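You operate a simulated robot arm through the tools that you are given. There is no shell and no other tool.

The job below is to be done with a simulated robot arm. You get a single attempt, and the scene is never put back.

Task
Clip both packets shut: blue clip on the green one, red clip on the orange one.
Fine: press each clip's lever down till it locks.
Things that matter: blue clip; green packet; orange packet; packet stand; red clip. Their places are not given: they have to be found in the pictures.

It is judged by the outcome, as a careful person would: the job done as asked, and still so three seconds after it is handed in. It fails if anything else is knocked over, pushed out of place, dropped, spilled or broken.

Robot
A 6-joint arm with a two-finger parallel gripper, fixed in place. Base frame: the origin is at the foot of the arm, x ahead of it, y to its left, z up; the work surface is at about z = 0. Lengths are in m, angles in degrees, forces in N, time in s.
With the tool pointing down near the work surface it reaches from about 0.18 to 0.46 m from the base axis. Its first joint turns from -70.0 to 70.0 degrees. Payload 1.9 kg.
Tool frame: the origin (TCP) lies between the finger pads and is the grasp point; the fingertips stand 0.023 m ahead of it; z points along the fingers, y is the line along which they close. The gripper opens to 0.094 m. The fingers are 0.038 m wide and 0.01 m thick; the gripper's body (0.054 by 0.096 m) begins 0.039 m behind the TCP.
Orientation is that of the tool frame in the base frame, as a unit quaternion [w, x, y, z]. With the fingers straight down and closing along the base's y, the tool's x points along the base's -x, its y along +y and its z along -z.

Tools
- The arm moves only by the tool apply_moves. Its argument "moves" is one flat list of numbers, 6 for each row, row after row: the shift along the tool's x, y, z in m, then the turn, a rotation vector about the tool's x, y, z in degrees. In form: [tx, ty, tz, wx, wy, wz, tx, ty, tz, wx, wy, wz, ...]. A call has 1 to 20 rows; each row shifts and turns the commanded pose from where the row before left it, along the tool's axes as they then stand. "hand" is the finger opening in m, from 0 to 0.094, set as the call begins (left out, the last holds). Rows are played at 5 a second. More than 0.05 m and 8.6 degrees between two rows, or a gripper value outside its range, and nothing of the call is played. A pose out of reach is approached as far as the arm can. The call stops where the force on the tool passes 40 N (or 10 N more than at its start, if that is more) or the arm is blocked; 0.2 s more then pass. Each finger travels about 0.108 m/s and halts on what it meets, pressing with about 44 N; the grip force reading is that of the motor and also rises with nothing between the fingers. The clock runs only during rows and for 0.2 s after the last one: add rows that do not move to give the fingers time. The reply holds the time, the measured pose of the TCP, the force on the tool along the base axes, the opening and the grip force, in the units named above and with some noise, with the torque about the TCP (base axes, N m) and any sound that the robot's microphone picked up.
- Cameras (640 x 400 px; columns grow to the right, rows downward): "scene" is fixed at [0.068, 0.3242, 0.4268]; the picture's right is [-0.64, -0.77, 0.00], its down [-0.42, 0.35, -0.84] and it looks along [0.65, -0.54, -0.54] (base axes); focal length 298 px, centre (320, 200). "wrist" rides on the gripper at [0.087, 0.016, -0.074] in the tool frame; the picture's right is [-0.18, 0.98, 0.00], its down [-0.58, -0.11, -0.81] and it looks along [-0.79, -0.15, 0.59] (tool axes); focal length 243 px, centre (320, 200).
- snapshot(camera): a new picture of that camera. The clock stands still meanwhile.
- measure_at(camera, pixels): for up to 12 pixels [column, row] of the newest picture of that camera ("zoom" is the newest enlarged one), the place [x, y, z] in the base frame of the surface seen there, good to about 0.002 m. The clock stands still meanwhile.
- inspect(camera, box): a new picture of the part [left, top, right, bottom] of that camera's present view, enlarged. The clock stands still meanwhile.
- job_done(): hands the job in; it is judged then, once.

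Open the gripper and draw the arm clear of the work before you hand the job in, unless the task says otherwise.

The tools are called after ">>>" as a command line: name --argument value ..., lists and objects as JSON in quotes. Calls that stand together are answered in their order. apply_moves: Moves the arm, as the interface text tells. Its arguments: {"type":"object","properties":{"moves":{"type":"array","items":{"type":"number"}},"hand":{"type":"number"}},"required":["moves"]} The other tools are called the same way: snapshot (camera) takes a picture; measure_at (camera, pixels) gives the place of the surface under pixels of a picture; inspect (camera, box) takes an enlarged picture of a part of a camera's view; job_done () hands the job in.

At the start:

```text
t: 0.0
position: [0.2958, 0.2163, 0.2815]
tool_rot: [0.0, 0.0, 1.0, 0.001]
wrist_force: [0.3, -0.4, -0.2]
torque: [0.0, 0.0, -0.01]
finger_gap: 0.0943
grip_force: 0.2
```

scene: 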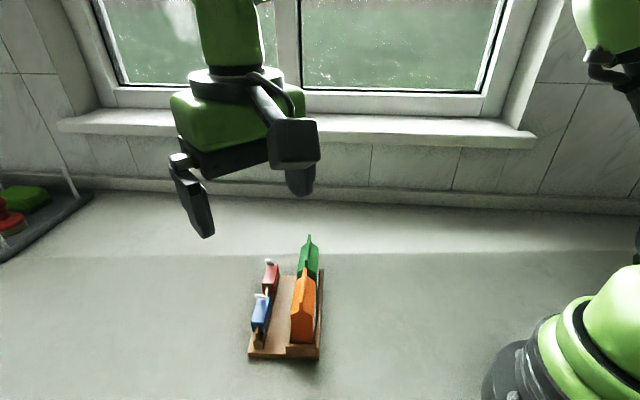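
wrist: 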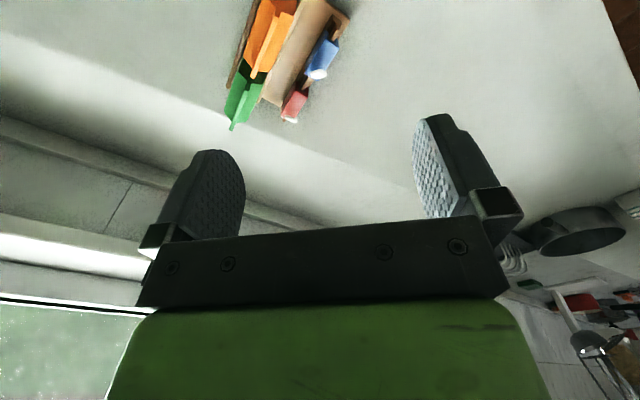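

The scene picture shows the stand near (285,315), with the blue clip near (260,312), the red clip near (270,278), the orange packet near (303,305) and the green packet near (309,260). I'll zoom in on it.

>>> inspect --camera "scene" --box '[220, 220, 360, 370]'

>>> inspect --camera "wrist" --box '[200, 0, 380, 140]'

```text
2.67 times, centred on (290, 295) of scene
```

zoom: 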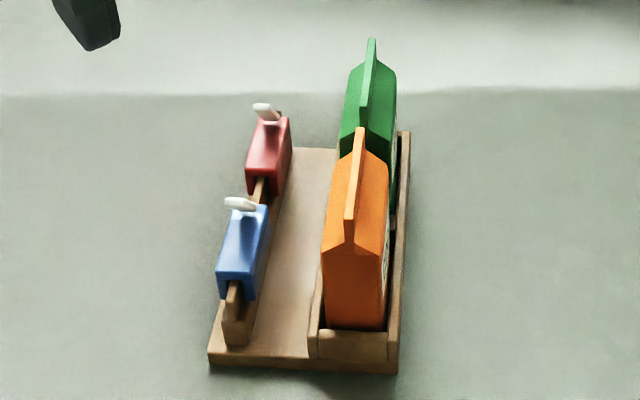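

```text
2.86 times, centred on (290, 70) of wrist
```

zoom: 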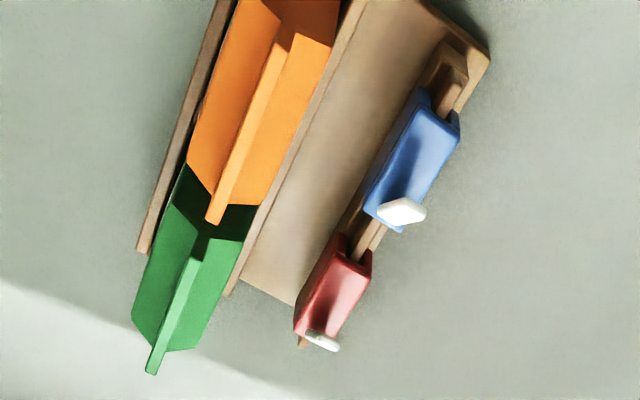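

The wrist zoom shows both clips straddling a rail with white levers on top, and the packets with upright fins. I'll measure key points in this zoom.

>>> measure_at --camera "zoom" --pixels '[[400, 165], [428, 115], [455, 125], [375, 205], [400, 212], [340, 285], [345, 250], [300, 325], [322, 340], [450, 65], [275, 70], [215, 215]]'

>>> measure_at --camera "scene" --pixels '[[261, 315], [270, 275], [309, 240], [304, 280], [306, 268], [268, 263], [259, 296], [250, 355], [319, 358], [322, 272], [256, 338], [285, 310]]'

```text
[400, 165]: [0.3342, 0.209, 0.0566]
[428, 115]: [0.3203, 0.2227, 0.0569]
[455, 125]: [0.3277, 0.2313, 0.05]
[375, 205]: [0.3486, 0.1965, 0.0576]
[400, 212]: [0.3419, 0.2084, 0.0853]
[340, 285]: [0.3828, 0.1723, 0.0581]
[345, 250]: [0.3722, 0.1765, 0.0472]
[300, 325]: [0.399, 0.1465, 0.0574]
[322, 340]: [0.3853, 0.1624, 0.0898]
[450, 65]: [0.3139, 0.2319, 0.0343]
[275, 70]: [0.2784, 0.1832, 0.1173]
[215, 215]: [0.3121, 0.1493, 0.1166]
```

```text
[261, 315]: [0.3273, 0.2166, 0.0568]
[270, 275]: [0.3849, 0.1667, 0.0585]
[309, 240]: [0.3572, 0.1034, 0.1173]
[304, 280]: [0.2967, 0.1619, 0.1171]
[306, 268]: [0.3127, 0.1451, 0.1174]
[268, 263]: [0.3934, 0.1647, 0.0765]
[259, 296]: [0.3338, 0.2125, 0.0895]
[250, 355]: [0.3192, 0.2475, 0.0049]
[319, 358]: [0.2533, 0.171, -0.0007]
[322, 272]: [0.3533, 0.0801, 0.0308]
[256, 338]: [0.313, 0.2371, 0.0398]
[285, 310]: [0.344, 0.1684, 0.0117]
```

The blue clip's top is near (0.334, 0.210, 0.057), and the stand runs along roughly (0.71, -0.70). I'll turn the tool 45° about its axis at this height so the camera looks along the stand, then take a closer look.

>>> apply_moves --moves '[0, 0, 0, 0, 0, 7.5, 0, 0, 0, 0, 0, 7.5, 0, 0, 0, 0, 0, 7.5, 0, 0, 0, 0, 0, 7.5, 0, 0, 0, 0, 0, 7.5, 0, 0, 0, 0, 0, 7.5, 0, 0, 0, 0, 0, 0]' --hand 0.06

>>> snapshot --camera "wrist"

```text
t: 1.6
position: [0.2951, 0.2166, 0.2808]
tool_rot: [0.001, 0.384, 0.923, 0.0]
wrist_force: [-0.4, 0.2, 0.2]
torque: [0.0, 0.0, -0.02]
finger_gap: 0.0599
grip_force: 0.0
```

```text
taken
```

wrist: 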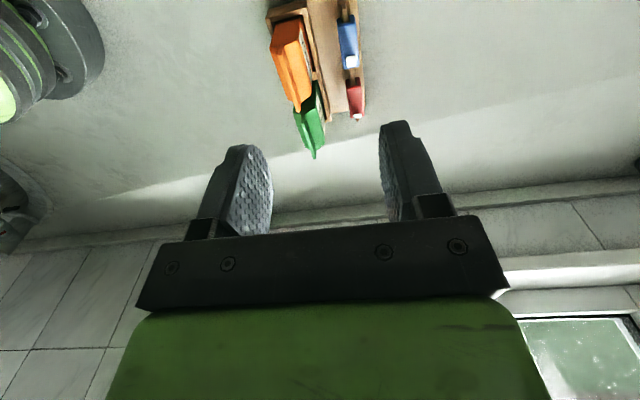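

The stand is now at the top of the wrist view, around (320,70). I'll move over it and down to z of about 0.2 for a closer view, which stays well above the packets (top at 0.117).

>>> apply_moves --moves '[-0.008, 0, 0.02, 0, 0, 0, -0.008, 0, 0.02, 0, 0, 0, -0.008, 0, 0.02, 0, 0, 0, -0.008, 0, 0.02, 0, 0, 0, 0, 0, 0, 0, 0, 0]'

>>> snapshot --camera "wrist"

>>> inspect --camera "wrist" --box '[230, 0, 410, 140]'

```text
t: 2.8
position: [0.3182, 0.1935, 0.2007]
tool_rot: [0.001, 0.383, 0.924, 0.001]
wrist_force: [0.7, 0.0, -0.2]
torque: [0.01, -0.02, 0.04]
finger_gap: 0.0599
grip_force: 0.0
```

```text
taken
```

wrist: 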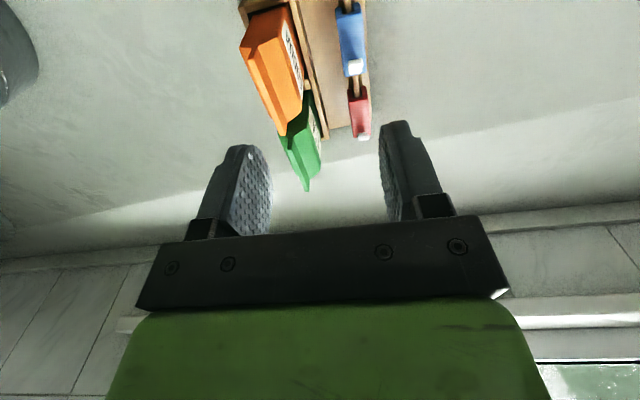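

```text
2.86 times, centred on (320, 70) of wrist
```

zoom: 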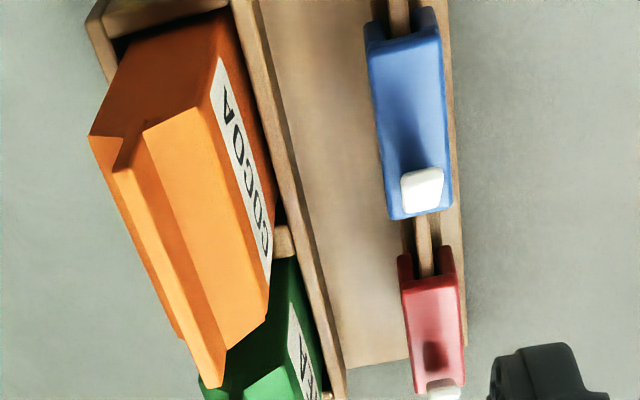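

This zoom shows the clips clearly: blue at about (410,120) with its lever at (422,188), red at (435,320) with its lever at (442,392). I'll measure the corners, levers, rail and fin edges.

>>> measure_at --camera "zoom" --pixels '[[371, 48], [438, 35], [445, 200], [393, 210], [422, 185], [420, 165], [398, 15], [423, 250], [408, 285], [455, 280], [462, 375], [420, 385]]'

>>> measure_at --camera "zoom" --pixels '[[128, 180], [143, 172], [205, 365], [222, 360], [145, 135], [215, 60], [268, 300], [230, 340], [442, 392], [432, 340], [300, 300], [240, 50]]'

```text
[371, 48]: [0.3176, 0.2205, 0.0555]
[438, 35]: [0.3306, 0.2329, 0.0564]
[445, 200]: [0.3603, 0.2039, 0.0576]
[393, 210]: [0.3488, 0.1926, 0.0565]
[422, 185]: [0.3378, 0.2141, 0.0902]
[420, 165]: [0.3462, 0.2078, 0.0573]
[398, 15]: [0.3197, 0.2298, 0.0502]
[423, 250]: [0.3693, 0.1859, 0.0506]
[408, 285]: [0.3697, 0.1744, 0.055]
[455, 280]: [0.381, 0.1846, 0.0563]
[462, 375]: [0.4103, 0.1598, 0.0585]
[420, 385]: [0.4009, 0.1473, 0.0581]
```

```text
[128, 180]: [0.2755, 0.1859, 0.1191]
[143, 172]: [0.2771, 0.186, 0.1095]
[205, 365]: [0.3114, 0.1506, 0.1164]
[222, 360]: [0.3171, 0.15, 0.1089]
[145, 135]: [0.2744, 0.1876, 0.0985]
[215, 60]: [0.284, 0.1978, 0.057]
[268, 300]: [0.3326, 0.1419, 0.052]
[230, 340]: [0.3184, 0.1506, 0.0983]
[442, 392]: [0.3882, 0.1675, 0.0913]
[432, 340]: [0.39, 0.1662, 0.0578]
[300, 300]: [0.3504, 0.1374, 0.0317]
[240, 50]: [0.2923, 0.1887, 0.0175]
```

The blue clip's centre is about (0.339, 0.2125) with its top at 0.057, 42 mm long and about 18 mm wide. Next I need precise fin and stand geometry from the scene camera.

>>> inspect --camera "scene" --box '[280, 228, 340, 348]'

>>> inspect --camera "scene" --box '[240, 250, 300, 350]'

```text
3.33 times, centred on (310, 288) of scene
```

zoom: 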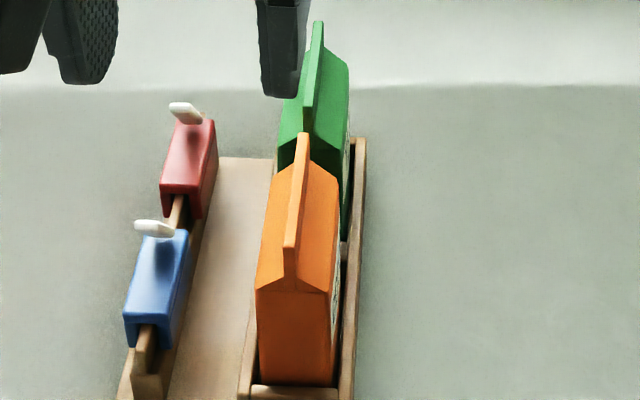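

```text
4.00 times, centred on (270, 300) of scene
```

zoom: 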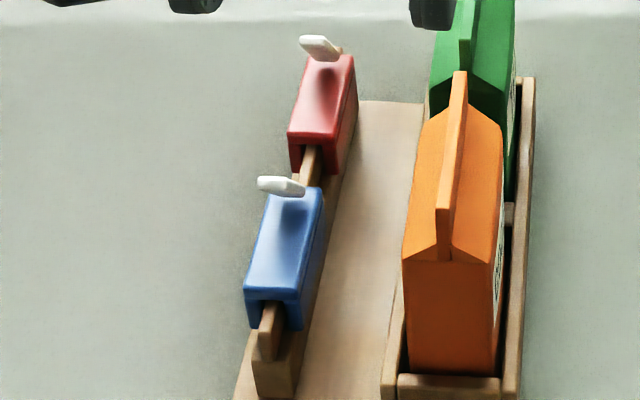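

I'll measure the blue lever tab between (262,182) and (302,188), the clip's lower edges, and the orange fin top in this zoom.

>>> measure_at --camera "zoom" --pixels '[[264, 183], [275, 185], [285, 187], [295, 187], [302, 190], [298, 318], [253, 318], [318, 215], [285, 325], [463, 80], [457, 130], [444, 215]]'

>>> measure_at --camera "zoom" --pixels '[[306, 40], [318, 46], [330, 52], [338, 57], [335, 165], [305, 165], [300, 250], [278, 295], [495, 260], [408, 258], [445, 245], [466, 235]]'

```text
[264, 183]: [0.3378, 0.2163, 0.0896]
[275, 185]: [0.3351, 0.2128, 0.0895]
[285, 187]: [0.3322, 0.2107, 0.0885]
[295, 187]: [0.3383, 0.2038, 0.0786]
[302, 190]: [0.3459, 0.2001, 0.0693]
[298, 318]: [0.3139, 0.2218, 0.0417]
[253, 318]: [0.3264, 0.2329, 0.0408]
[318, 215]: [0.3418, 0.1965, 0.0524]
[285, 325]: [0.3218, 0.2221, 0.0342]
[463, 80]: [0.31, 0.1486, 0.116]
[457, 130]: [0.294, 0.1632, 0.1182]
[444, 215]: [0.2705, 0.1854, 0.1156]
```

```text
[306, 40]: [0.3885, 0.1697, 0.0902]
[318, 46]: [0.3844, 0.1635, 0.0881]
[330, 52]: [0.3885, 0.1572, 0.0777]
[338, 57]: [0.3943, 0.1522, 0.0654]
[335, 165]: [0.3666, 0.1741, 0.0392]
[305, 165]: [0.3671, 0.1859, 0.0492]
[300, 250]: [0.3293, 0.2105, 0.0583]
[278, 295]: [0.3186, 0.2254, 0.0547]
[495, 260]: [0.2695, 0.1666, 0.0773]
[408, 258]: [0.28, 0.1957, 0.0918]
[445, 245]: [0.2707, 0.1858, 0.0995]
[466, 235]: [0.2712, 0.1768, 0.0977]
```

The blue lever hinges at the clip's far (+u) end and leans back, so pressing its tip down will fold it flat. To get the stand's yaw accurately I'll re-inspect the wrist view and measure along the tray wall and the plate edge.

>>> inspect --camera "wrist" --box '[230, 0, 410, 140]'

>>> measure_at --camera "zoom" --pixels '[[250, 30], [262, 80], [278, 130], [295, 190], [310, 250], [325, 310], [338, 365], [452, 60], [455, 150], [466, 330], [380, 130], [398, 240]]'

>>> inspect --camera "wrist" --box '[230, 80, 350, 200]'

```text
2.86 times, centred on (320, 70) of wrist
```

zoom: 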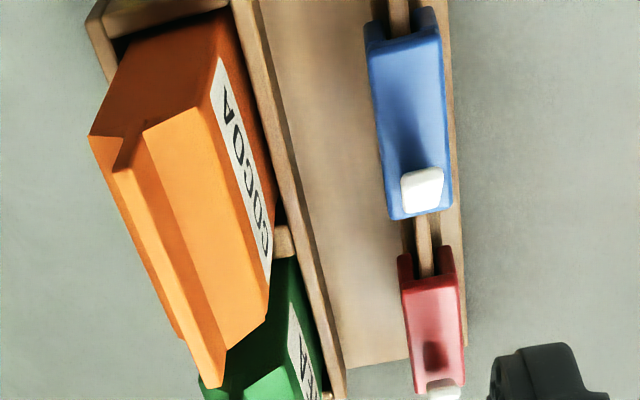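

```text
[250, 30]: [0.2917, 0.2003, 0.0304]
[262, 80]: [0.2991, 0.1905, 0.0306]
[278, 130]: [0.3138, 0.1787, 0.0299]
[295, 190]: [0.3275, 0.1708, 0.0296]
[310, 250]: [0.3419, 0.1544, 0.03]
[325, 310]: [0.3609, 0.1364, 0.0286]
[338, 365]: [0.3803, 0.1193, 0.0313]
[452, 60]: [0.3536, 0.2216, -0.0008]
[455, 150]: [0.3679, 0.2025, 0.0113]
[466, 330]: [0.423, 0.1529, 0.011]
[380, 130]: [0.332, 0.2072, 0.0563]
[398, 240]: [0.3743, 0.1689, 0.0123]
```

```text
3.33 times, centred on (290, 140) of wrist
```

zoom: 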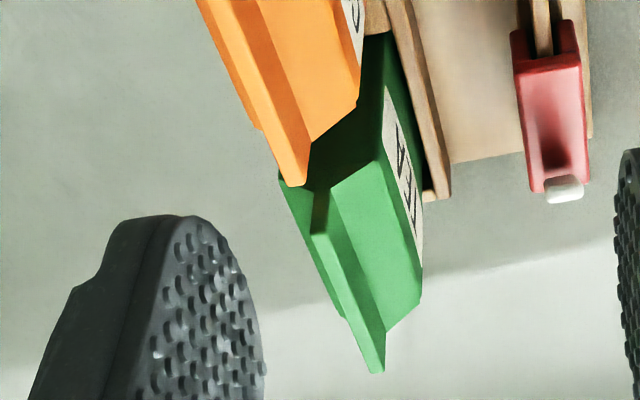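

The tray wall fit gives a stand yaw of about -42°. Now I'll measure the green fin's top from (318,235) to (372,365) and the orange fin's in this zoom.

>>> measure_at --camera "zoom" --pixels '[[316, 236], [325, 236], [332, 236], [335, 270], [345, 300], [355, 325], [365, 345], [375, 362], [350, 300], [362, 300], [340, 300], [325, 200]]'

>>> measure_at --camera "zoom" --pixels '[[240, 80], [250, 80], [260, 80], [258, 120], [270, 120], [280, 120], [275, 160], [285, 165], [295, 165], [288, 180], [225, 40], [235, 40]]'

```text
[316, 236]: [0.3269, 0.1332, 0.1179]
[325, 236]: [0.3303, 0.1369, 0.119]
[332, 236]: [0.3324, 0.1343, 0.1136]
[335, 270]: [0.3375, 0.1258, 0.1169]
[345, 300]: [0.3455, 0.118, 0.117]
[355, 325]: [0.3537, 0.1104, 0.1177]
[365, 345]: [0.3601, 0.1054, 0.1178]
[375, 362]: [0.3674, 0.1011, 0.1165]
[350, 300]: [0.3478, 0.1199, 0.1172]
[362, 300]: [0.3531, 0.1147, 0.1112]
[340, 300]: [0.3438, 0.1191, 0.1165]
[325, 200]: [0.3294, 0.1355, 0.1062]
```

```text
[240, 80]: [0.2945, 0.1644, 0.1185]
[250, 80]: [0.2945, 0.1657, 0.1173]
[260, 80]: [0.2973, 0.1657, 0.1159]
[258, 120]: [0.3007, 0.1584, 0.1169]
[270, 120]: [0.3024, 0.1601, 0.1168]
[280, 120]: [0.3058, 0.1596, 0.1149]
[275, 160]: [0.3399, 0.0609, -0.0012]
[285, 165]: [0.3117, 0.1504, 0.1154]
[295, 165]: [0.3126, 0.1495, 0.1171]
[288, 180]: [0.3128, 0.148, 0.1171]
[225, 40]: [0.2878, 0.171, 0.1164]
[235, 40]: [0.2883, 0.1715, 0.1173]
```

With yaw -42° both clips come out at the same cross-stand coordinate (n≈0.385) and both fins at n≈0.3195, which agrees well. I'll trim the tool yaw by -3°, centre over the blue clip at z of about 0.14, and check from there.

>>> apply_moves --moves '[0, 0, 0, 0, 0, -3, -0.0029, 0.0279, 0, 0, 0, 0, 0, 0, 0.03, 0, 0, 0, 0, 0, 0.03, 0, 0, 0, 0, 0, 0, 0, 0, 0]' --hand 0.04

>>> snapshot --camera "wrist"

>>> snapshot --camera "scene"

```text
t: 4.0
position: [0.3377, 0.2135, 0.142]
tool_rot: [0.001, 0.358, 0.934, 0.0]
wrist_force: [-0.3, -0.5, 0.5]
torque: [-0.01, -0.01, 0.04]
finger_gap: 0.0401
grip_force: 0.1
```

```text
taken
```

wrist: 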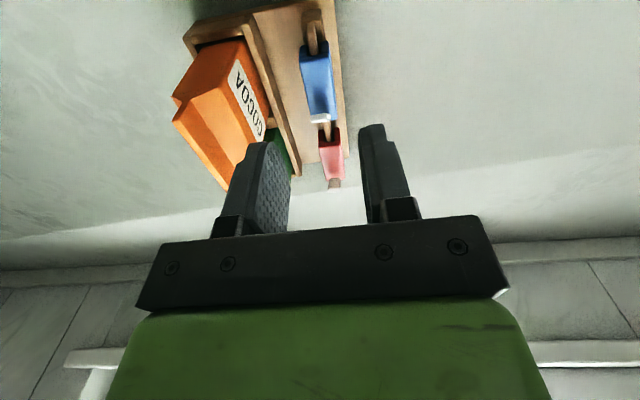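

```text
taken
```

scene: 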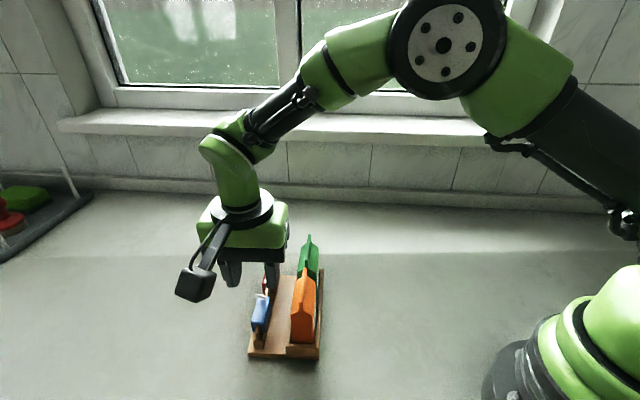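

The tool yaw is now -42°. I'll take a close-up of the blue clip (around (318,85) in the wrist view) and re-measure its edges before descending.

>>> inspect --camera "wrist" --box '[270, 10, 370, 130]'

```text
3.33 times, centred on (320, 70) of wrist
```

zoom: 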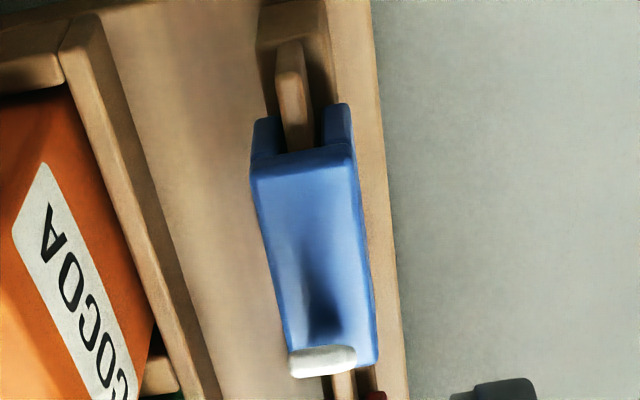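

The clip's slot and the rail are clearly visible at (300,130). I'll measure the clip's side edges.

>>> measure_at --camera "zoom" --pixels '[[258, 180], [352, 170], [285, 335], [370, 335], [305, 180], [320, 250], [290, 70], [258, 140], [348, 125], [320, 360], [300, 360], [345, 355]]'

```text
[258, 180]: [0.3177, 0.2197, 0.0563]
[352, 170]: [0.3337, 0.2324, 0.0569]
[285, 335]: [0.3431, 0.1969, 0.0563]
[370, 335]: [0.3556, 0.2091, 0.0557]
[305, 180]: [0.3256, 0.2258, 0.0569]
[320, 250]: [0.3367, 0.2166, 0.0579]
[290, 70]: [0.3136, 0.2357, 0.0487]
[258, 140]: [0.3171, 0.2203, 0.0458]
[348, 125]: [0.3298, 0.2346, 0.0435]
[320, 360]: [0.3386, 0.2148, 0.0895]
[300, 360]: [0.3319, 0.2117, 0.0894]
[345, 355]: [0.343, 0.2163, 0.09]
```

The clip's centre comes out at s≈0.110, n≈0.385, within about 1–2 mm of the TCP. I'll descend straight down to TCP z≈0.060 with the fingers open 40 mm, palm clearing the lever, and check the forces.

>>> apply_moves --moves '[-0.001, 0.0005, 0.02, 0, 0, 0, 0, 0, 0.02, 0, 0, 0, 0, 0, 0.02, 0, 0, 0, 0, 0, 0.015, 0, 0, 0, 0, 0, 0.006, 0, 0, 0, 0, 0, 0, 0, 0, 0]'

>>> snapshot --camera "wrist"

>>> inspect --camera "scene" --box '[200, 230, 340, 370]'

```text
t: 5.4
position: [0.3392, 0.2126, 0.0604]
tool_rot: [0.0, 0.359, 0.934, 0.001]
wrist_force: [-0.2, -0.5, 0.4]
torque: [-0.01, -0.02, 0.0]
finger_gap: 0.04
grip_force: 0.1
```

```text
taken
```

wrist: 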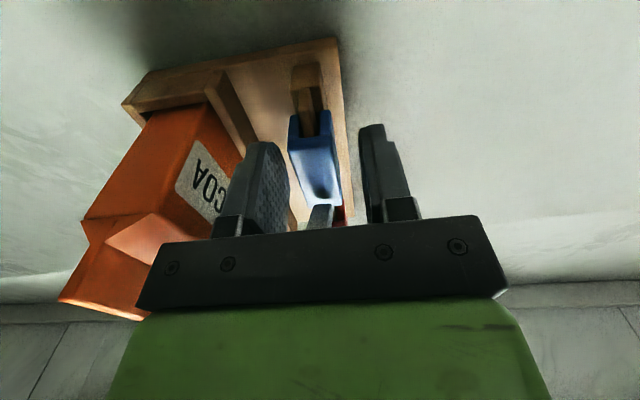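

```text
2.86 times, centred on (270, 300) of scene
```

zoom: 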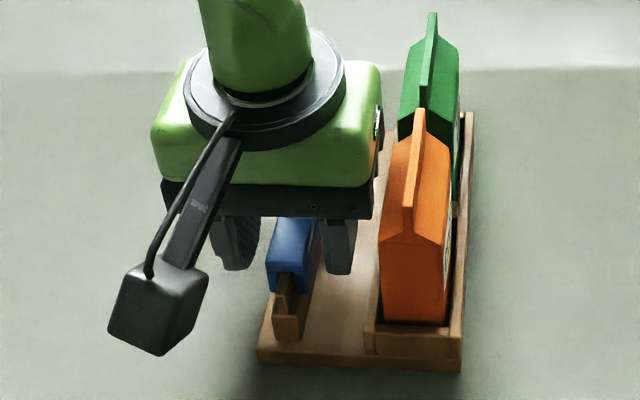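

The fingers straddle the blue clip cleanly, with no contact force and the palm beside (not touching) the orange packet. I'll close on it now and hold for a few still rows.

>>> apply_moves --moves '[0, 0, 0, 0, 0, 0, 0, 0, 0, 0, 0, 0, 0, 0, 0, 0, 0, 0, 0, 0, 0, 0, 0, 0]' --hand 0.012

>>> snapshot --camera "wrist"

```text
t: 6.4
position: [0.3389, 0.2124, 0.0602]
tool_rot: [0.0, 0.359, 0.933, 0.0]
wrist_force: [-0.6, -1.3, -0.4]
torque: [0.0, 0.0, -0.03]
finger_gap: 0.0188
grip_force: 43.5
```

```text
taken
```

wrist: 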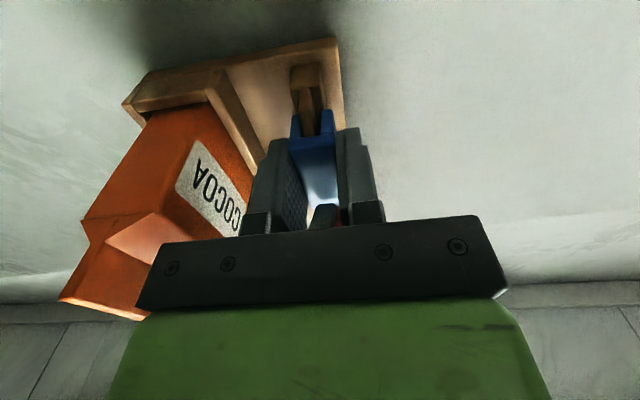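

The grip is solid at 18.8 mm and 43.5 N. I'll lift straight up off the rail to z≈0.17.

>>> apply_moves --moves '[0, 0, -0.01, 0, 0, 0, 0, 0, -0.01, 0, 0, 0, 0, 0, -0.015, 0, 0, 0, 0, 0, -0.025, 0, 0, 0, 0, 0, -0.025, 0, 0, 0, 0, 0, -0.025, 0, 0, 0, 0, 0, 0, 0, 0, 0]'

>>> snapshot --camera "wrist"

>>> inspect --camera "scene" --box '[200, 200, 340, 370]'

```text
t: 8.0
position: [0.3411, 0.2137, 0.1716]
tool_rot: [0.0, 0.358, 0.934, 0.001]
wrist_force: [0.8, -0.4, 0.4]
torque: [0.02, 0.01, 0.01]
finger_gap: 0.0189
grip_force: 44.0
```

```text
taken
```

wrist: 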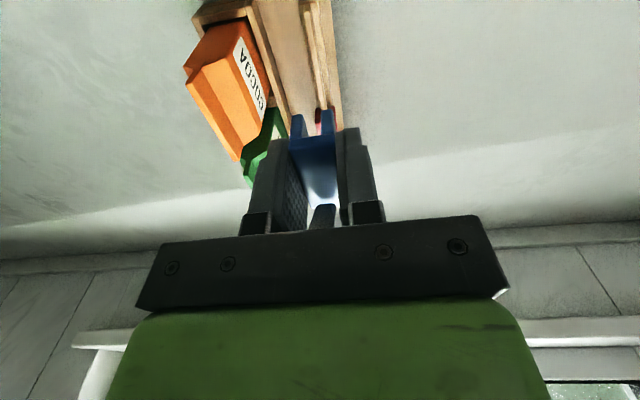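

```text
2.35 times, centred on (270, 285) of scene
```

zoom: 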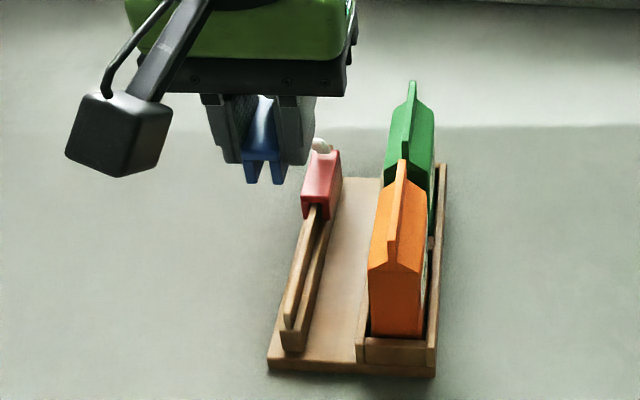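

The blue clip is held, with its legs extending below the fingertips. I'll measure the leg bottoms around (253,180) and (278,180), and the fingertips.

>>> measure_at --camera "zoom" --pixels '[[252, 178], [278, 178], [252, 160], [265, 155], [262, 140], [266, 110], [228, 158], [292, 160], [402, 165], [393, 260], [413, 85], [322, 145]]'

>>> inspect --camera "wrist" --box '[250, 90, 390, 240]'

```text
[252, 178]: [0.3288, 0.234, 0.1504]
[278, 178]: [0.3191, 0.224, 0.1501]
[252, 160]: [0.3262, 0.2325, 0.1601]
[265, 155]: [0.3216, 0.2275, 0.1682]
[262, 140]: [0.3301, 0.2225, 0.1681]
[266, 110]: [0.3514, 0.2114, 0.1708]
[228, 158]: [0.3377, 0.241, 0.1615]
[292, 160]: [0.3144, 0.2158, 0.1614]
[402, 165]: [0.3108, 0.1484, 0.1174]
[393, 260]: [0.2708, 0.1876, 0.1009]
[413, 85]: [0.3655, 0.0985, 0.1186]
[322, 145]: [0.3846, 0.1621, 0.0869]
```

```text
2.67 times, centred on (320, 165) of wrist
```

zoom: 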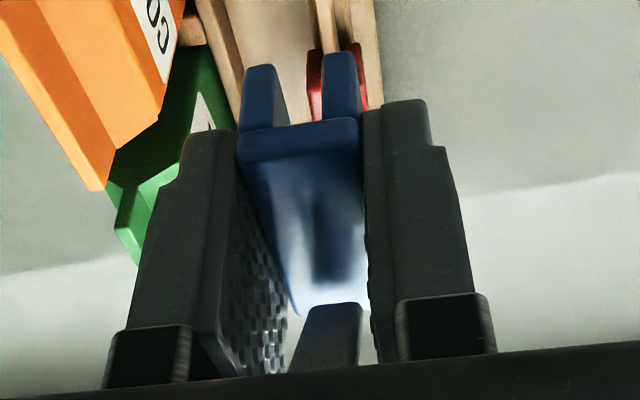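

The leg bottoms are at z≈0.150 (21 mm below the TCP), and the midpoint between the legs is n≈0.387, matching the measured TCP. I'll carry it over the green fin (target s≈0.179, n≈0.3195) at this height.

>>> apply_moves --moves '[-0.017, -0.0169, 0, 0, 0, 0, -0.017, -0.0169, 0, 0, 0, 0, -0.017, -0.0169, 0, 0, 0, 0, -0.0175, -0.0168, 0, 0, 0, 0, 0, 0, 0, 0, 0, 0, 0, 0, 0, 0, 0, 0]'

>>> snapshot --camera "wrist"

>>> inspect --camera "scene" --box '[230, 180, 370, 300]'

```text
t: 9.4
position: [0.3461, 0.1195, 0.1697]
tool_rot: [0.0, 0.359, 0.933, 0.001]
wrist_force: [0.2, -0.4, -1.4]
torque: [-0.01, -0.01, 0.03]
finger_gap: 0.019
grip_force: 44.4
```

```text
taken
```

wrist: 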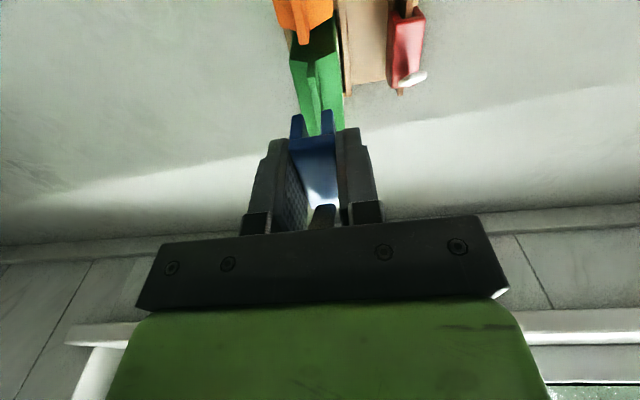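

```text
3.33 times, centred on (300, 240) of scene
```

zoom: 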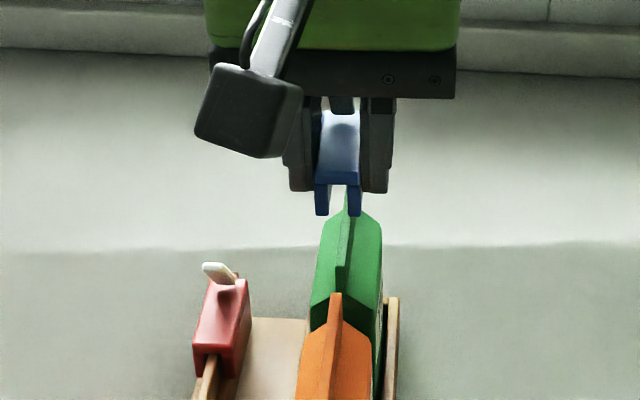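

The clip is over the green fin. I'll measure the leg bottoms and the fin in both views to refine the alignment.

>>> measure_at --camera "zoom" --pixels '[[322, 212], [355, 212], [317, 195], [360, 200], [338, 180], [347, 205], [347, 235], [345, 270], [340, 290], [334, 300], [344, 245], [341, 265]]'

>>> inspect --camera "wrist" --box '[260, 20, 380, 150]'

```text
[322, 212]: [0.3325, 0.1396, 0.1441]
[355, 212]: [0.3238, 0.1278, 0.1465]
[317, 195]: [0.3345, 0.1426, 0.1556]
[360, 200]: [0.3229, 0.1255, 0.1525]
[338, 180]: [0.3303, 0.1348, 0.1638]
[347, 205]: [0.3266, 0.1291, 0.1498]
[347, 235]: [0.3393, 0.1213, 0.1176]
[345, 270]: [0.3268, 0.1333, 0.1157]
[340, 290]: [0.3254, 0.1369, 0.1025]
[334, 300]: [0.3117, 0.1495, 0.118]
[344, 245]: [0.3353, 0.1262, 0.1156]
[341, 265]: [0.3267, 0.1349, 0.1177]
```

```text
3.08 times, centred on (320, 85) of wrist
```

zoom: 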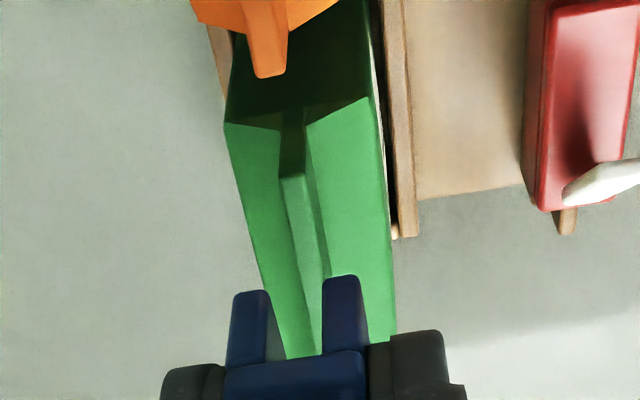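

I'll measure the fin's front top edge (about (283..305,178)) and the leg tips in this zoom.

>>> measure_at --camera "zoom" --pixels '[[283, 182], [293, 180], [303, 178], [292, 215], [302, 215], [312, 215], [298, 250], [308, 250], [320, 250], [312, 290], [250, 295], [340, 282]]'

>>> measure_at --camera "zoom" --pixels '[[235, 300], [265, 298], [325, 285], [357, 282], [230, 360], [362, 355], [285, 110], [305, 110], [228, 125], [368, 100], [281, 60], [255, 45]]'

```text
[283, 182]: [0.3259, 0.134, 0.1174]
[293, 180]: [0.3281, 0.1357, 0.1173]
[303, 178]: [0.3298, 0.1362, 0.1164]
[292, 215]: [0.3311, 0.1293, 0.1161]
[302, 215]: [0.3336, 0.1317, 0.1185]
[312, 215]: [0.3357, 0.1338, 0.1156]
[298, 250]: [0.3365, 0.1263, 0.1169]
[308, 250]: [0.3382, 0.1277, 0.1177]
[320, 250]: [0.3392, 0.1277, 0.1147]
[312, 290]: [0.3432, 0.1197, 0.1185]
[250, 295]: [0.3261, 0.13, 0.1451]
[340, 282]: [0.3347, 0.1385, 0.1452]
```

```text
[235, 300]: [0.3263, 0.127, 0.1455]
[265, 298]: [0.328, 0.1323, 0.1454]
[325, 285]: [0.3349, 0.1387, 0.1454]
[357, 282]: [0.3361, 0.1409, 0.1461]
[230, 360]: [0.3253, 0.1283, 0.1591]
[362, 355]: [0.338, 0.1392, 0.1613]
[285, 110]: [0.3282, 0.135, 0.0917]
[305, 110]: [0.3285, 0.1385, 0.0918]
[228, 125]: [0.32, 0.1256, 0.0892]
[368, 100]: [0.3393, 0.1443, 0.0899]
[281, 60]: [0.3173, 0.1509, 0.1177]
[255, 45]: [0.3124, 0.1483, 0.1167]
```

The fin's centre is n≈0.3198 with its top at 0.1175, and the clip slot's centre is n≈0.3205, so they're aligned within about 1 mm. I'll trim slightly (+2 mm along, -0.6 mm across) and descend to just above the fin.

>>> apply_moves --moves '[-0.002, -0.0006, 0, 0, 0, 0, 0, 0, 0.01, 0, 0, 0, 0, 0, 0.01, 0, 0, 0, 0, 0, 0.003, 0, 0, 0, 0, 0, 0, 0, 0, 0]'

>>> inspect --camera "wrist" --box '[260, 40, 380, 170]'

>>> inspect --camera "scene" --box '[270, 190, 350, 270]'

```text
t: 10.6
position: [0.3462, 0.1156, 0.1474]
tool_rot: [0.0, 0.359, 0.933, 0.0]
wrist_force: [-0.2, 1.7, 0.1]
torque: [0.0, 0.0, -0.01]
finger_gap: 0.0189
grip_force: 44.5
```

```text
3.08 times, centred on (320, 105) of wrist
```

zoom: 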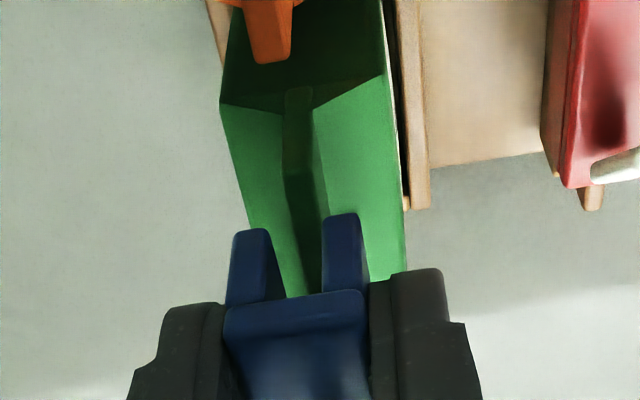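

```text
5.00 times, centred on (310, 230) of scene
```

zoom: 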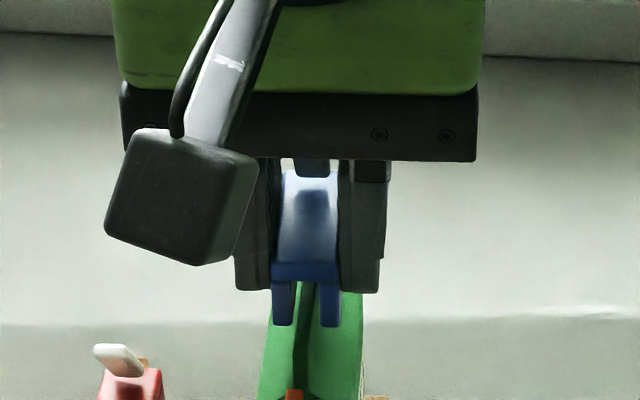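

The scene camera looks almost along the fin, and the fin appears between the legs at about (303,330). I'll hold still one row to re-read the pose and measure again.

>>> apply_moves --moves '[0, 0, 0, 0, 0, 0, 0, 0, 0, 0, 0, 0]'

>>> inspect --camera "scene" --box '[290, 230, 330, 270]'

```text
t: 11.2
position: [0.3467, 0.1146, 0.1483]
tool_rot: [0.001, 0.358, 0.934, 0.001]
wrist_force: [0.0, 0.2, -0.1]
torque: [-0.02, 0.0, -0.03]
finger_gap: 0.0189
grip_force: 43.8
```

```text
10.00 times, centred on (310, 250) of scene
```

zoom: 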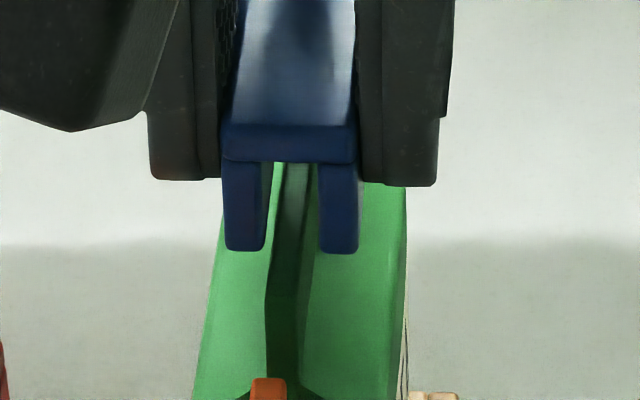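

At 10x, the slot spans columns 267–318 and the fin below it about 267–303, so the clip sits roughly 1–2 mm too far to the -n side. I'll confirm by measuring.

>>> measure_at --camera "zoom" --pixels '[[245, 244], [340, 244], [225, 244], [357, 244], [264, 244], [321, 244], [270, 285], [278, 285], [286, 285], [294, 285], [302, 285], [310, 285]]'

>>> measure_at --camera "zoom" --pixels '[[268, 320], [276, 320], [284, 320], [292, 320], [300, 320], [278, 230], [288, 230], [298, 230], [306, 230], [314, 230], [284, 180], [300, 180]]'

```text
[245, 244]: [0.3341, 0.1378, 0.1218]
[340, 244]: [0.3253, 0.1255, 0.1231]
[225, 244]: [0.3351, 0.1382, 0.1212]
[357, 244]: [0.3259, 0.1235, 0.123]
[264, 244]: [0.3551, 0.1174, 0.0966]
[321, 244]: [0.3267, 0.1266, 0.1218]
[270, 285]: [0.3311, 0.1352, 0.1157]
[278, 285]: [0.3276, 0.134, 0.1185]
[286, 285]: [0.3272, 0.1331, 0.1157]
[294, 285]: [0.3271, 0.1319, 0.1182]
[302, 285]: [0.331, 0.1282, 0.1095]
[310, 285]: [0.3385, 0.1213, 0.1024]
```

```text
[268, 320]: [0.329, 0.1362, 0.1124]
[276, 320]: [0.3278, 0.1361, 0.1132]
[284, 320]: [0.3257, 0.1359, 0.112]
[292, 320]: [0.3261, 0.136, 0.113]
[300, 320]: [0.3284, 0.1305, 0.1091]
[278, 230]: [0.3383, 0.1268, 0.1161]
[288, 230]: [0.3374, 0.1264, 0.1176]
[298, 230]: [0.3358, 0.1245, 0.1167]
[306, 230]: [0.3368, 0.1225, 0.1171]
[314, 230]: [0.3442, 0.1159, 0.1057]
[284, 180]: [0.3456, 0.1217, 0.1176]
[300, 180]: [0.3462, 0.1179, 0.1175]
```

The fin's centre is about 1.0–1.2 mm to the +n side of the slot's centre. I'll shift +1.1 mm across, drop 2 mm, and look again.

>>> apply_moves --moves '[0, 0.0011, 0, 0, 0, 0, 0, 0, 0.002, 0, 0, 0, 0, 0, 0, 0, 0, 0]'

>>> inspect --camera "scene" --box '[290, 230, 330, 270]'

>>> inspect --camera "wrist" --box '[280, 60, 360, 150]'

```text
t: 12.0
position: [0.347, 0.1154, 0.1451]
tool_rot: [0.0, 0.359, 0.933, 0.0]
wrist_force: [0.4, 0.8, 0.2]
torque: [0.0, 0.02, -0.05]
finger_gap: 0.0189
grip_force: 44.0
```

```text
10.00 times, centred on (310, 250) of scene
```

zoom: 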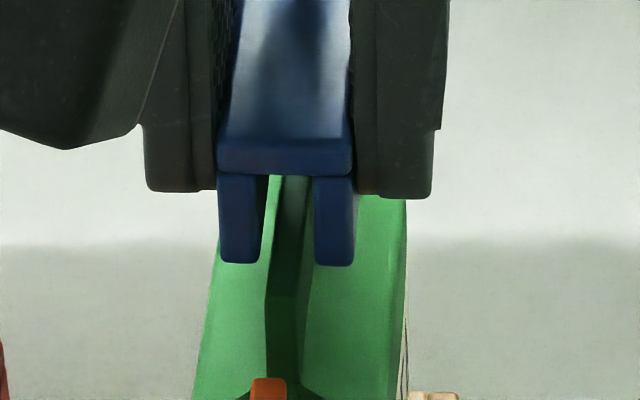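

```text
4.44 times, centred on (320, 105) of wrist
```

zoom: 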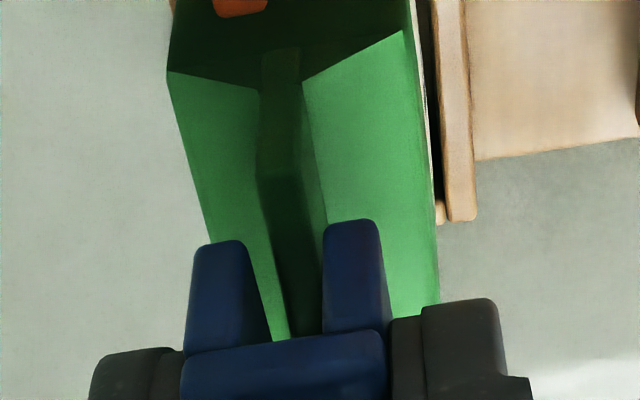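

The slot (262–313) is now centred on the fin (267–303 at its height), and the yaw matches. I'll lower 6 mm in small steps and check forces.

>>> apply_moves --moves '[0, 0, 0.002, 0, 0, 0, 0, 0, 0.002, 0, 0, 0, 0, 0, 0.002, 0, 0, 0, 0, 0, 0, 0, 0, 0]'

>>> inspect --camera "scene" --box '[290, 230, 330, 270]'

```text
t: 13.0
position: [0.3475, 0.1153, 0.139]
tool_rot: [0.0, 0.358, 0.934, 0.001]
wrist_force: [-0.4, -0.9, 0.2]
torque: [0.0, -0.01, -0.03]
finger_gap: 0.0188
grip_force: 44.2
```

```text
10.00 times, centred on (310, 250) of scene
```

zoom: 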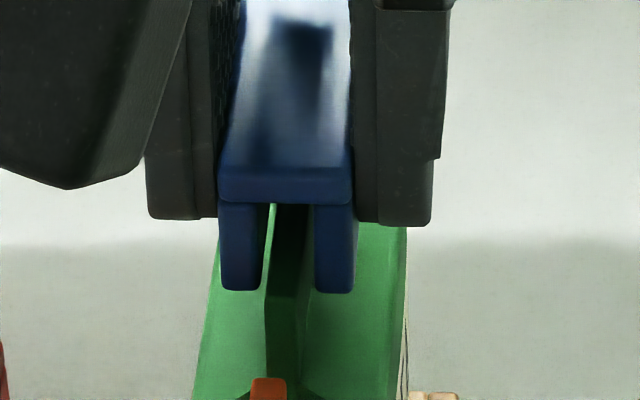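

The legs now straddle the fin with gaps on both sides and no contact force. I'll continue down another 9 mm toward seating.

>>> apply_moves --moves '[0, 0, 0.002, 0, 0, 0, 0, 0, 0.002, 0, 0, 0, 0, 0, 0.002, 0, 0, 0, 0, 0, 0.002, 0, 0, 0, 0, 0, 0.001, 0, 0, 0, 0, 0, 0, 0, 0, 0]'

>>> inspect --camera "scene" --box '[290, 230, 330, 270]'

```text
t: 14.4
position: [0.3465, 0.1166, 0.1282]
tool_rot: [0.001, 0.358, 0.934, 0.001]
wrist_force: [-0.2, -0.2, 0.3]
torque: [0.03, -0.05, 0.05]
finger_gap: 0.0189
grip_force: 44.4
```

```text
10.00 times, centred on (310, 250) of scene
```

zoom: 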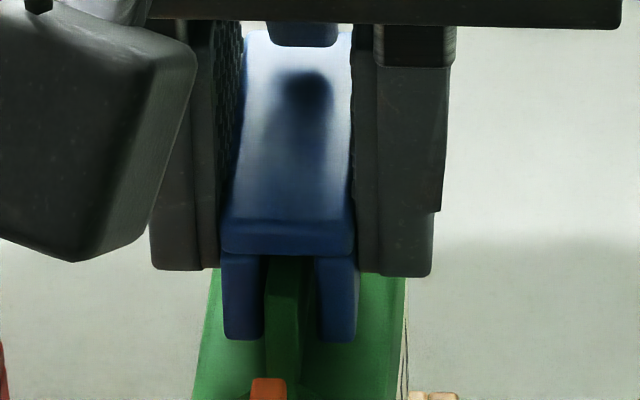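

There's still no contact force at TCP z=0.128. I'll go down in 0.5–1 mm steps and watch for seating contact.

>>> apply_moves --moves '[0, 0, 0.001, 0, 0, 0, 0, 0, 0.0005, 0, 0, 0, 0, 0, 0, 0, 0, 0]'

>>> inspect --camera "scene" --box '[290, 230, 330, 270]'

```text
t: 15.2
position: [0.3483, 0.1165, 0.1291]
tool_rot: [0.0, 0.358, 0.934, 0.0]
wrist_force: [0.9, 0.0, 0.3]
torque: [-0.01, 0.01, -0.03]
finger_gap: 0.0189
grip_force: 43.9
```

```text
10.00 times, centred on (310, 250) of scene
```

zoom: 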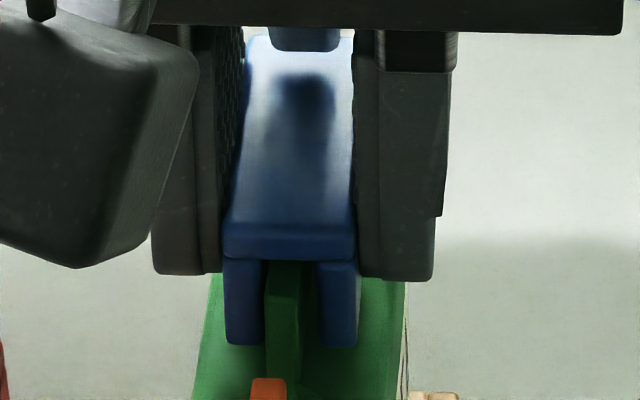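

The image shows the clip moved down about 1 mm. I'll measure the clip's top, roof lip and the fin top directly.

>>> measure_at --camera "zoom" --pixels '[[290, 215], [290, 180], [290, 240], [290, 255], [282, 275], [282, 290], [283, 310], [243, 335], [338, 338], [243, 270], [338, 270], [230, 345]]'

>>> inspect --camera "wrist" --box '[270, 80, 370, 240]'

```text
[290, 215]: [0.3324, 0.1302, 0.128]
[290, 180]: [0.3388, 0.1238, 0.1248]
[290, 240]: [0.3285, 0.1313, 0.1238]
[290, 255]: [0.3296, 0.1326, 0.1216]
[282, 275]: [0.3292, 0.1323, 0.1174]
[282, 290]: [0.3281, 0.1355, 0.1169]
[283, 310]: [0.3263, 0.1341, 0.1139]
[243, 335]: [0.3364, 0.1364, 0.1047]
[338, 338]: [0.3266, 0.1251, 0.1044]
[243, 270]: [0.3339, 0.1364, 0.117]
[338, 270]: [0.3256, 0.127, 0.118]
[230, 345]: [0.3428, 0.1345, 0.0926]
```

```text
2.50 times, centred on (320, 160) of wrist
```

zoom: 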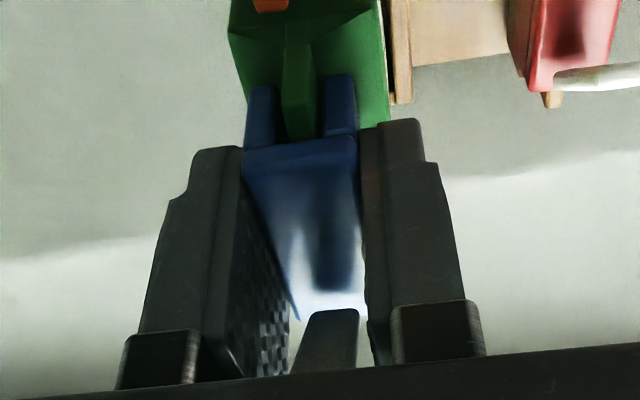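

The clip's top is at about 0.126 and the fin's at 0.1172, so with a roof about 6 mm thick there are roughly 2 mm left. I'll lower further in 1 mm steps.

>>> apply_moves --moves '[0, 0, 0.001, 0, 0, 0, 0, 0, 0, 0, 0, 0]'

>>> apply_moves --moves '[0, 0, 0.001, 0, 0, 0, 0, 0, 0, 0, 0, 0]'

>>> inspect --camera "scene" --box '[290, 230, 330, 270]'

```text
t: 15.8
position: [0.347, 0.1162, 0.1266]
tool_rot: [0.001, 0.358, 0.934, 0.001]
wrist_force: [0.1, 0.3, -0.8]
torque: [0.01, 0.0, 0.0]
finger_gap: 0.0188
grip_force: 44.5
```

```text
t: 16.4
position: [0.3479, 0.1153, 0.1263]
tool_rot: [0.0, 0.358, 0.934, 0.001]
wrist_force: [-0.9, -0.2, 7.3]
torque: [0.15, 0.13, 0.01]
finger_gap: 0.0189
grip_force: 44.5
```

```text
10.00 times, centred on (310, 250) of scene
```

zoom: 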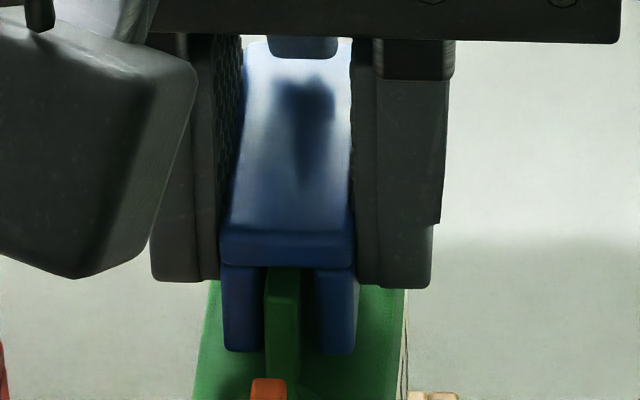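

Contact reads 7 N upward at TCP z=0.126, exactly where the roof should meet the fin, so the clip is seated. I'll open the fingers to release.

>>> apply_moves --moves '[0, 0, 0, 0, 0, 0, 0, 0, 0, 0, 0, 0, 0, 0, 0, 0, 0, 0]' --hand 0.036

>>> inspect --camera "scene" --box '[285, 220, 335, 270]'

```text
t: 17.2
position: [0.3474, 0.1169, 0.1252]
tool_rot: [0.0, 0.359, 0.933, 0.001]
wrist_force: [-1.6, 0.3, -0.6]
torque: [0.03, 0.0, 0.0]
finger_gap: 0.0359
grip_force: 0.1
```

```text
8.00 times, centred on (310, 245) of scene
```

zoom: 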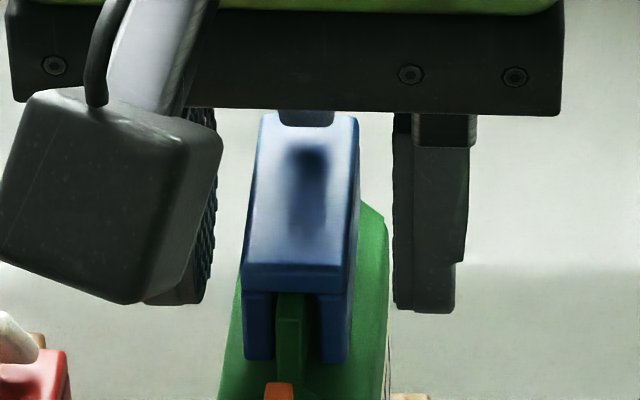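

The clip sits on the green fin, the fingers are free on both sides, and there is no force. I'll raise straight up about 8 cm.

>>> apply_moves --moves '[0, 0, -0.005, 0, 0, 0, 0, 0, -0.01, 0, 0, 0, 0, 0, -0.02, 0, 0, 0, 0, 0, -0.025, 0, 0, 0, 0, 0, -0.025, 0, 0, 0, 0, 0, 0, 0, 0, 0]'

>>> snapshot --camera "wrist"

>>> inspect --camera "scene" --box '[270, 200, 350, 280]'

```text
t: 18.6
position: [0.3482, 0.115, 0.2127]
tool_rot: [0.0, 0.358, 0.934, 0.0]
wrist_force: [-0.1, 0.2, 0.2]
torque: [-0.03, 0.01, -0.04]
finger_gap: 0.0358
grip_force: 0.0
```

```text
taken
```

wrist: 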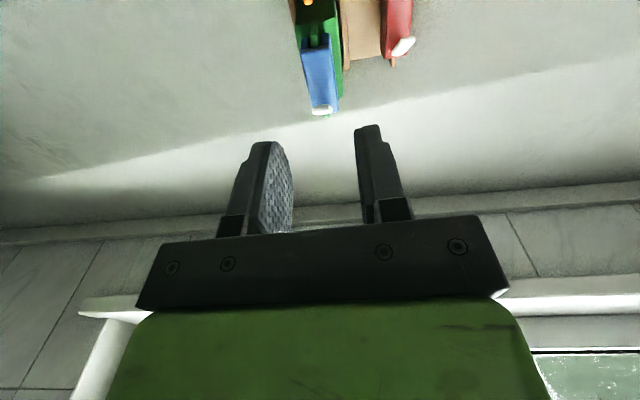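

```text
5.00 times, centred on (310, 240) of scene
```

zoom: 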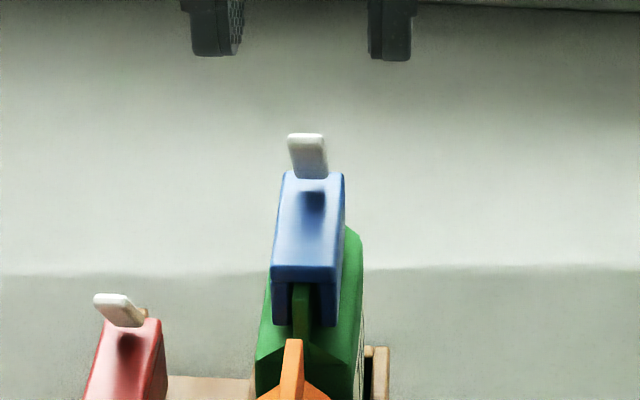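

The blue clip stands upright on the green fin with its lever still raised. I'll measure the lever tip and the clip top in this zoom.

>>> measure_at --camera "zoom" --pixels '[[295, 138], [307, 138], [320, 138], [307, 155], [310, 170], [280, 180], [340, 180], [275, 262], [337, 262], [307, 240], [280, 320], [328, 320]]'

>>> inspect --camera "wrist" --box '[270, 0, 370, 130]'

```text
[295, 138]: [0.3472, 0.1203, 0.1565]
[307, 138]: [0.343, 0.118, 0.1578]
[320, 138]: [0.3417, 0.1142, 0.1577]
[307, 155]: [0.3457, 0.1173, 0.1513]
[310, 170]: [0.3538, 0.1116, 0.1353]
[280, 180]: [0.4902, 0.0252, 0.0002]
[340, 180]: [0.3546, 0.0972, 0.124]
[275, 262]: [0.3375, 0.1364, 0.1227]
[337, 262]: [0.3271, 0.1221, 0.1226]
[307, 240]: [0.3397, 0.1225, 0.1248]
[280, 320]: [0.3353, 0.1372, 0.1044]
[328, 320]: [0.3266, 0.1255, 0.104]
```

```text
3.08 times, centred on (320, 65) of wrist
```

zoom: 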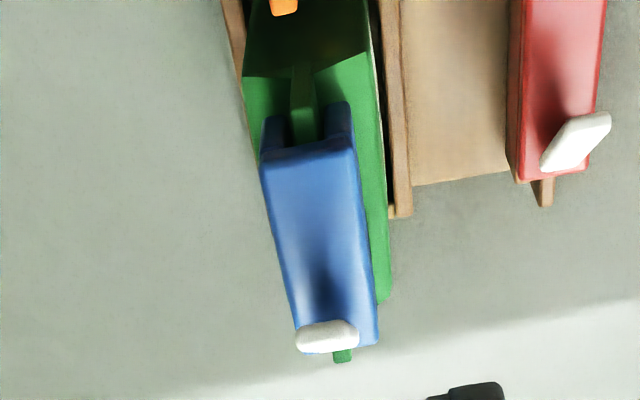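

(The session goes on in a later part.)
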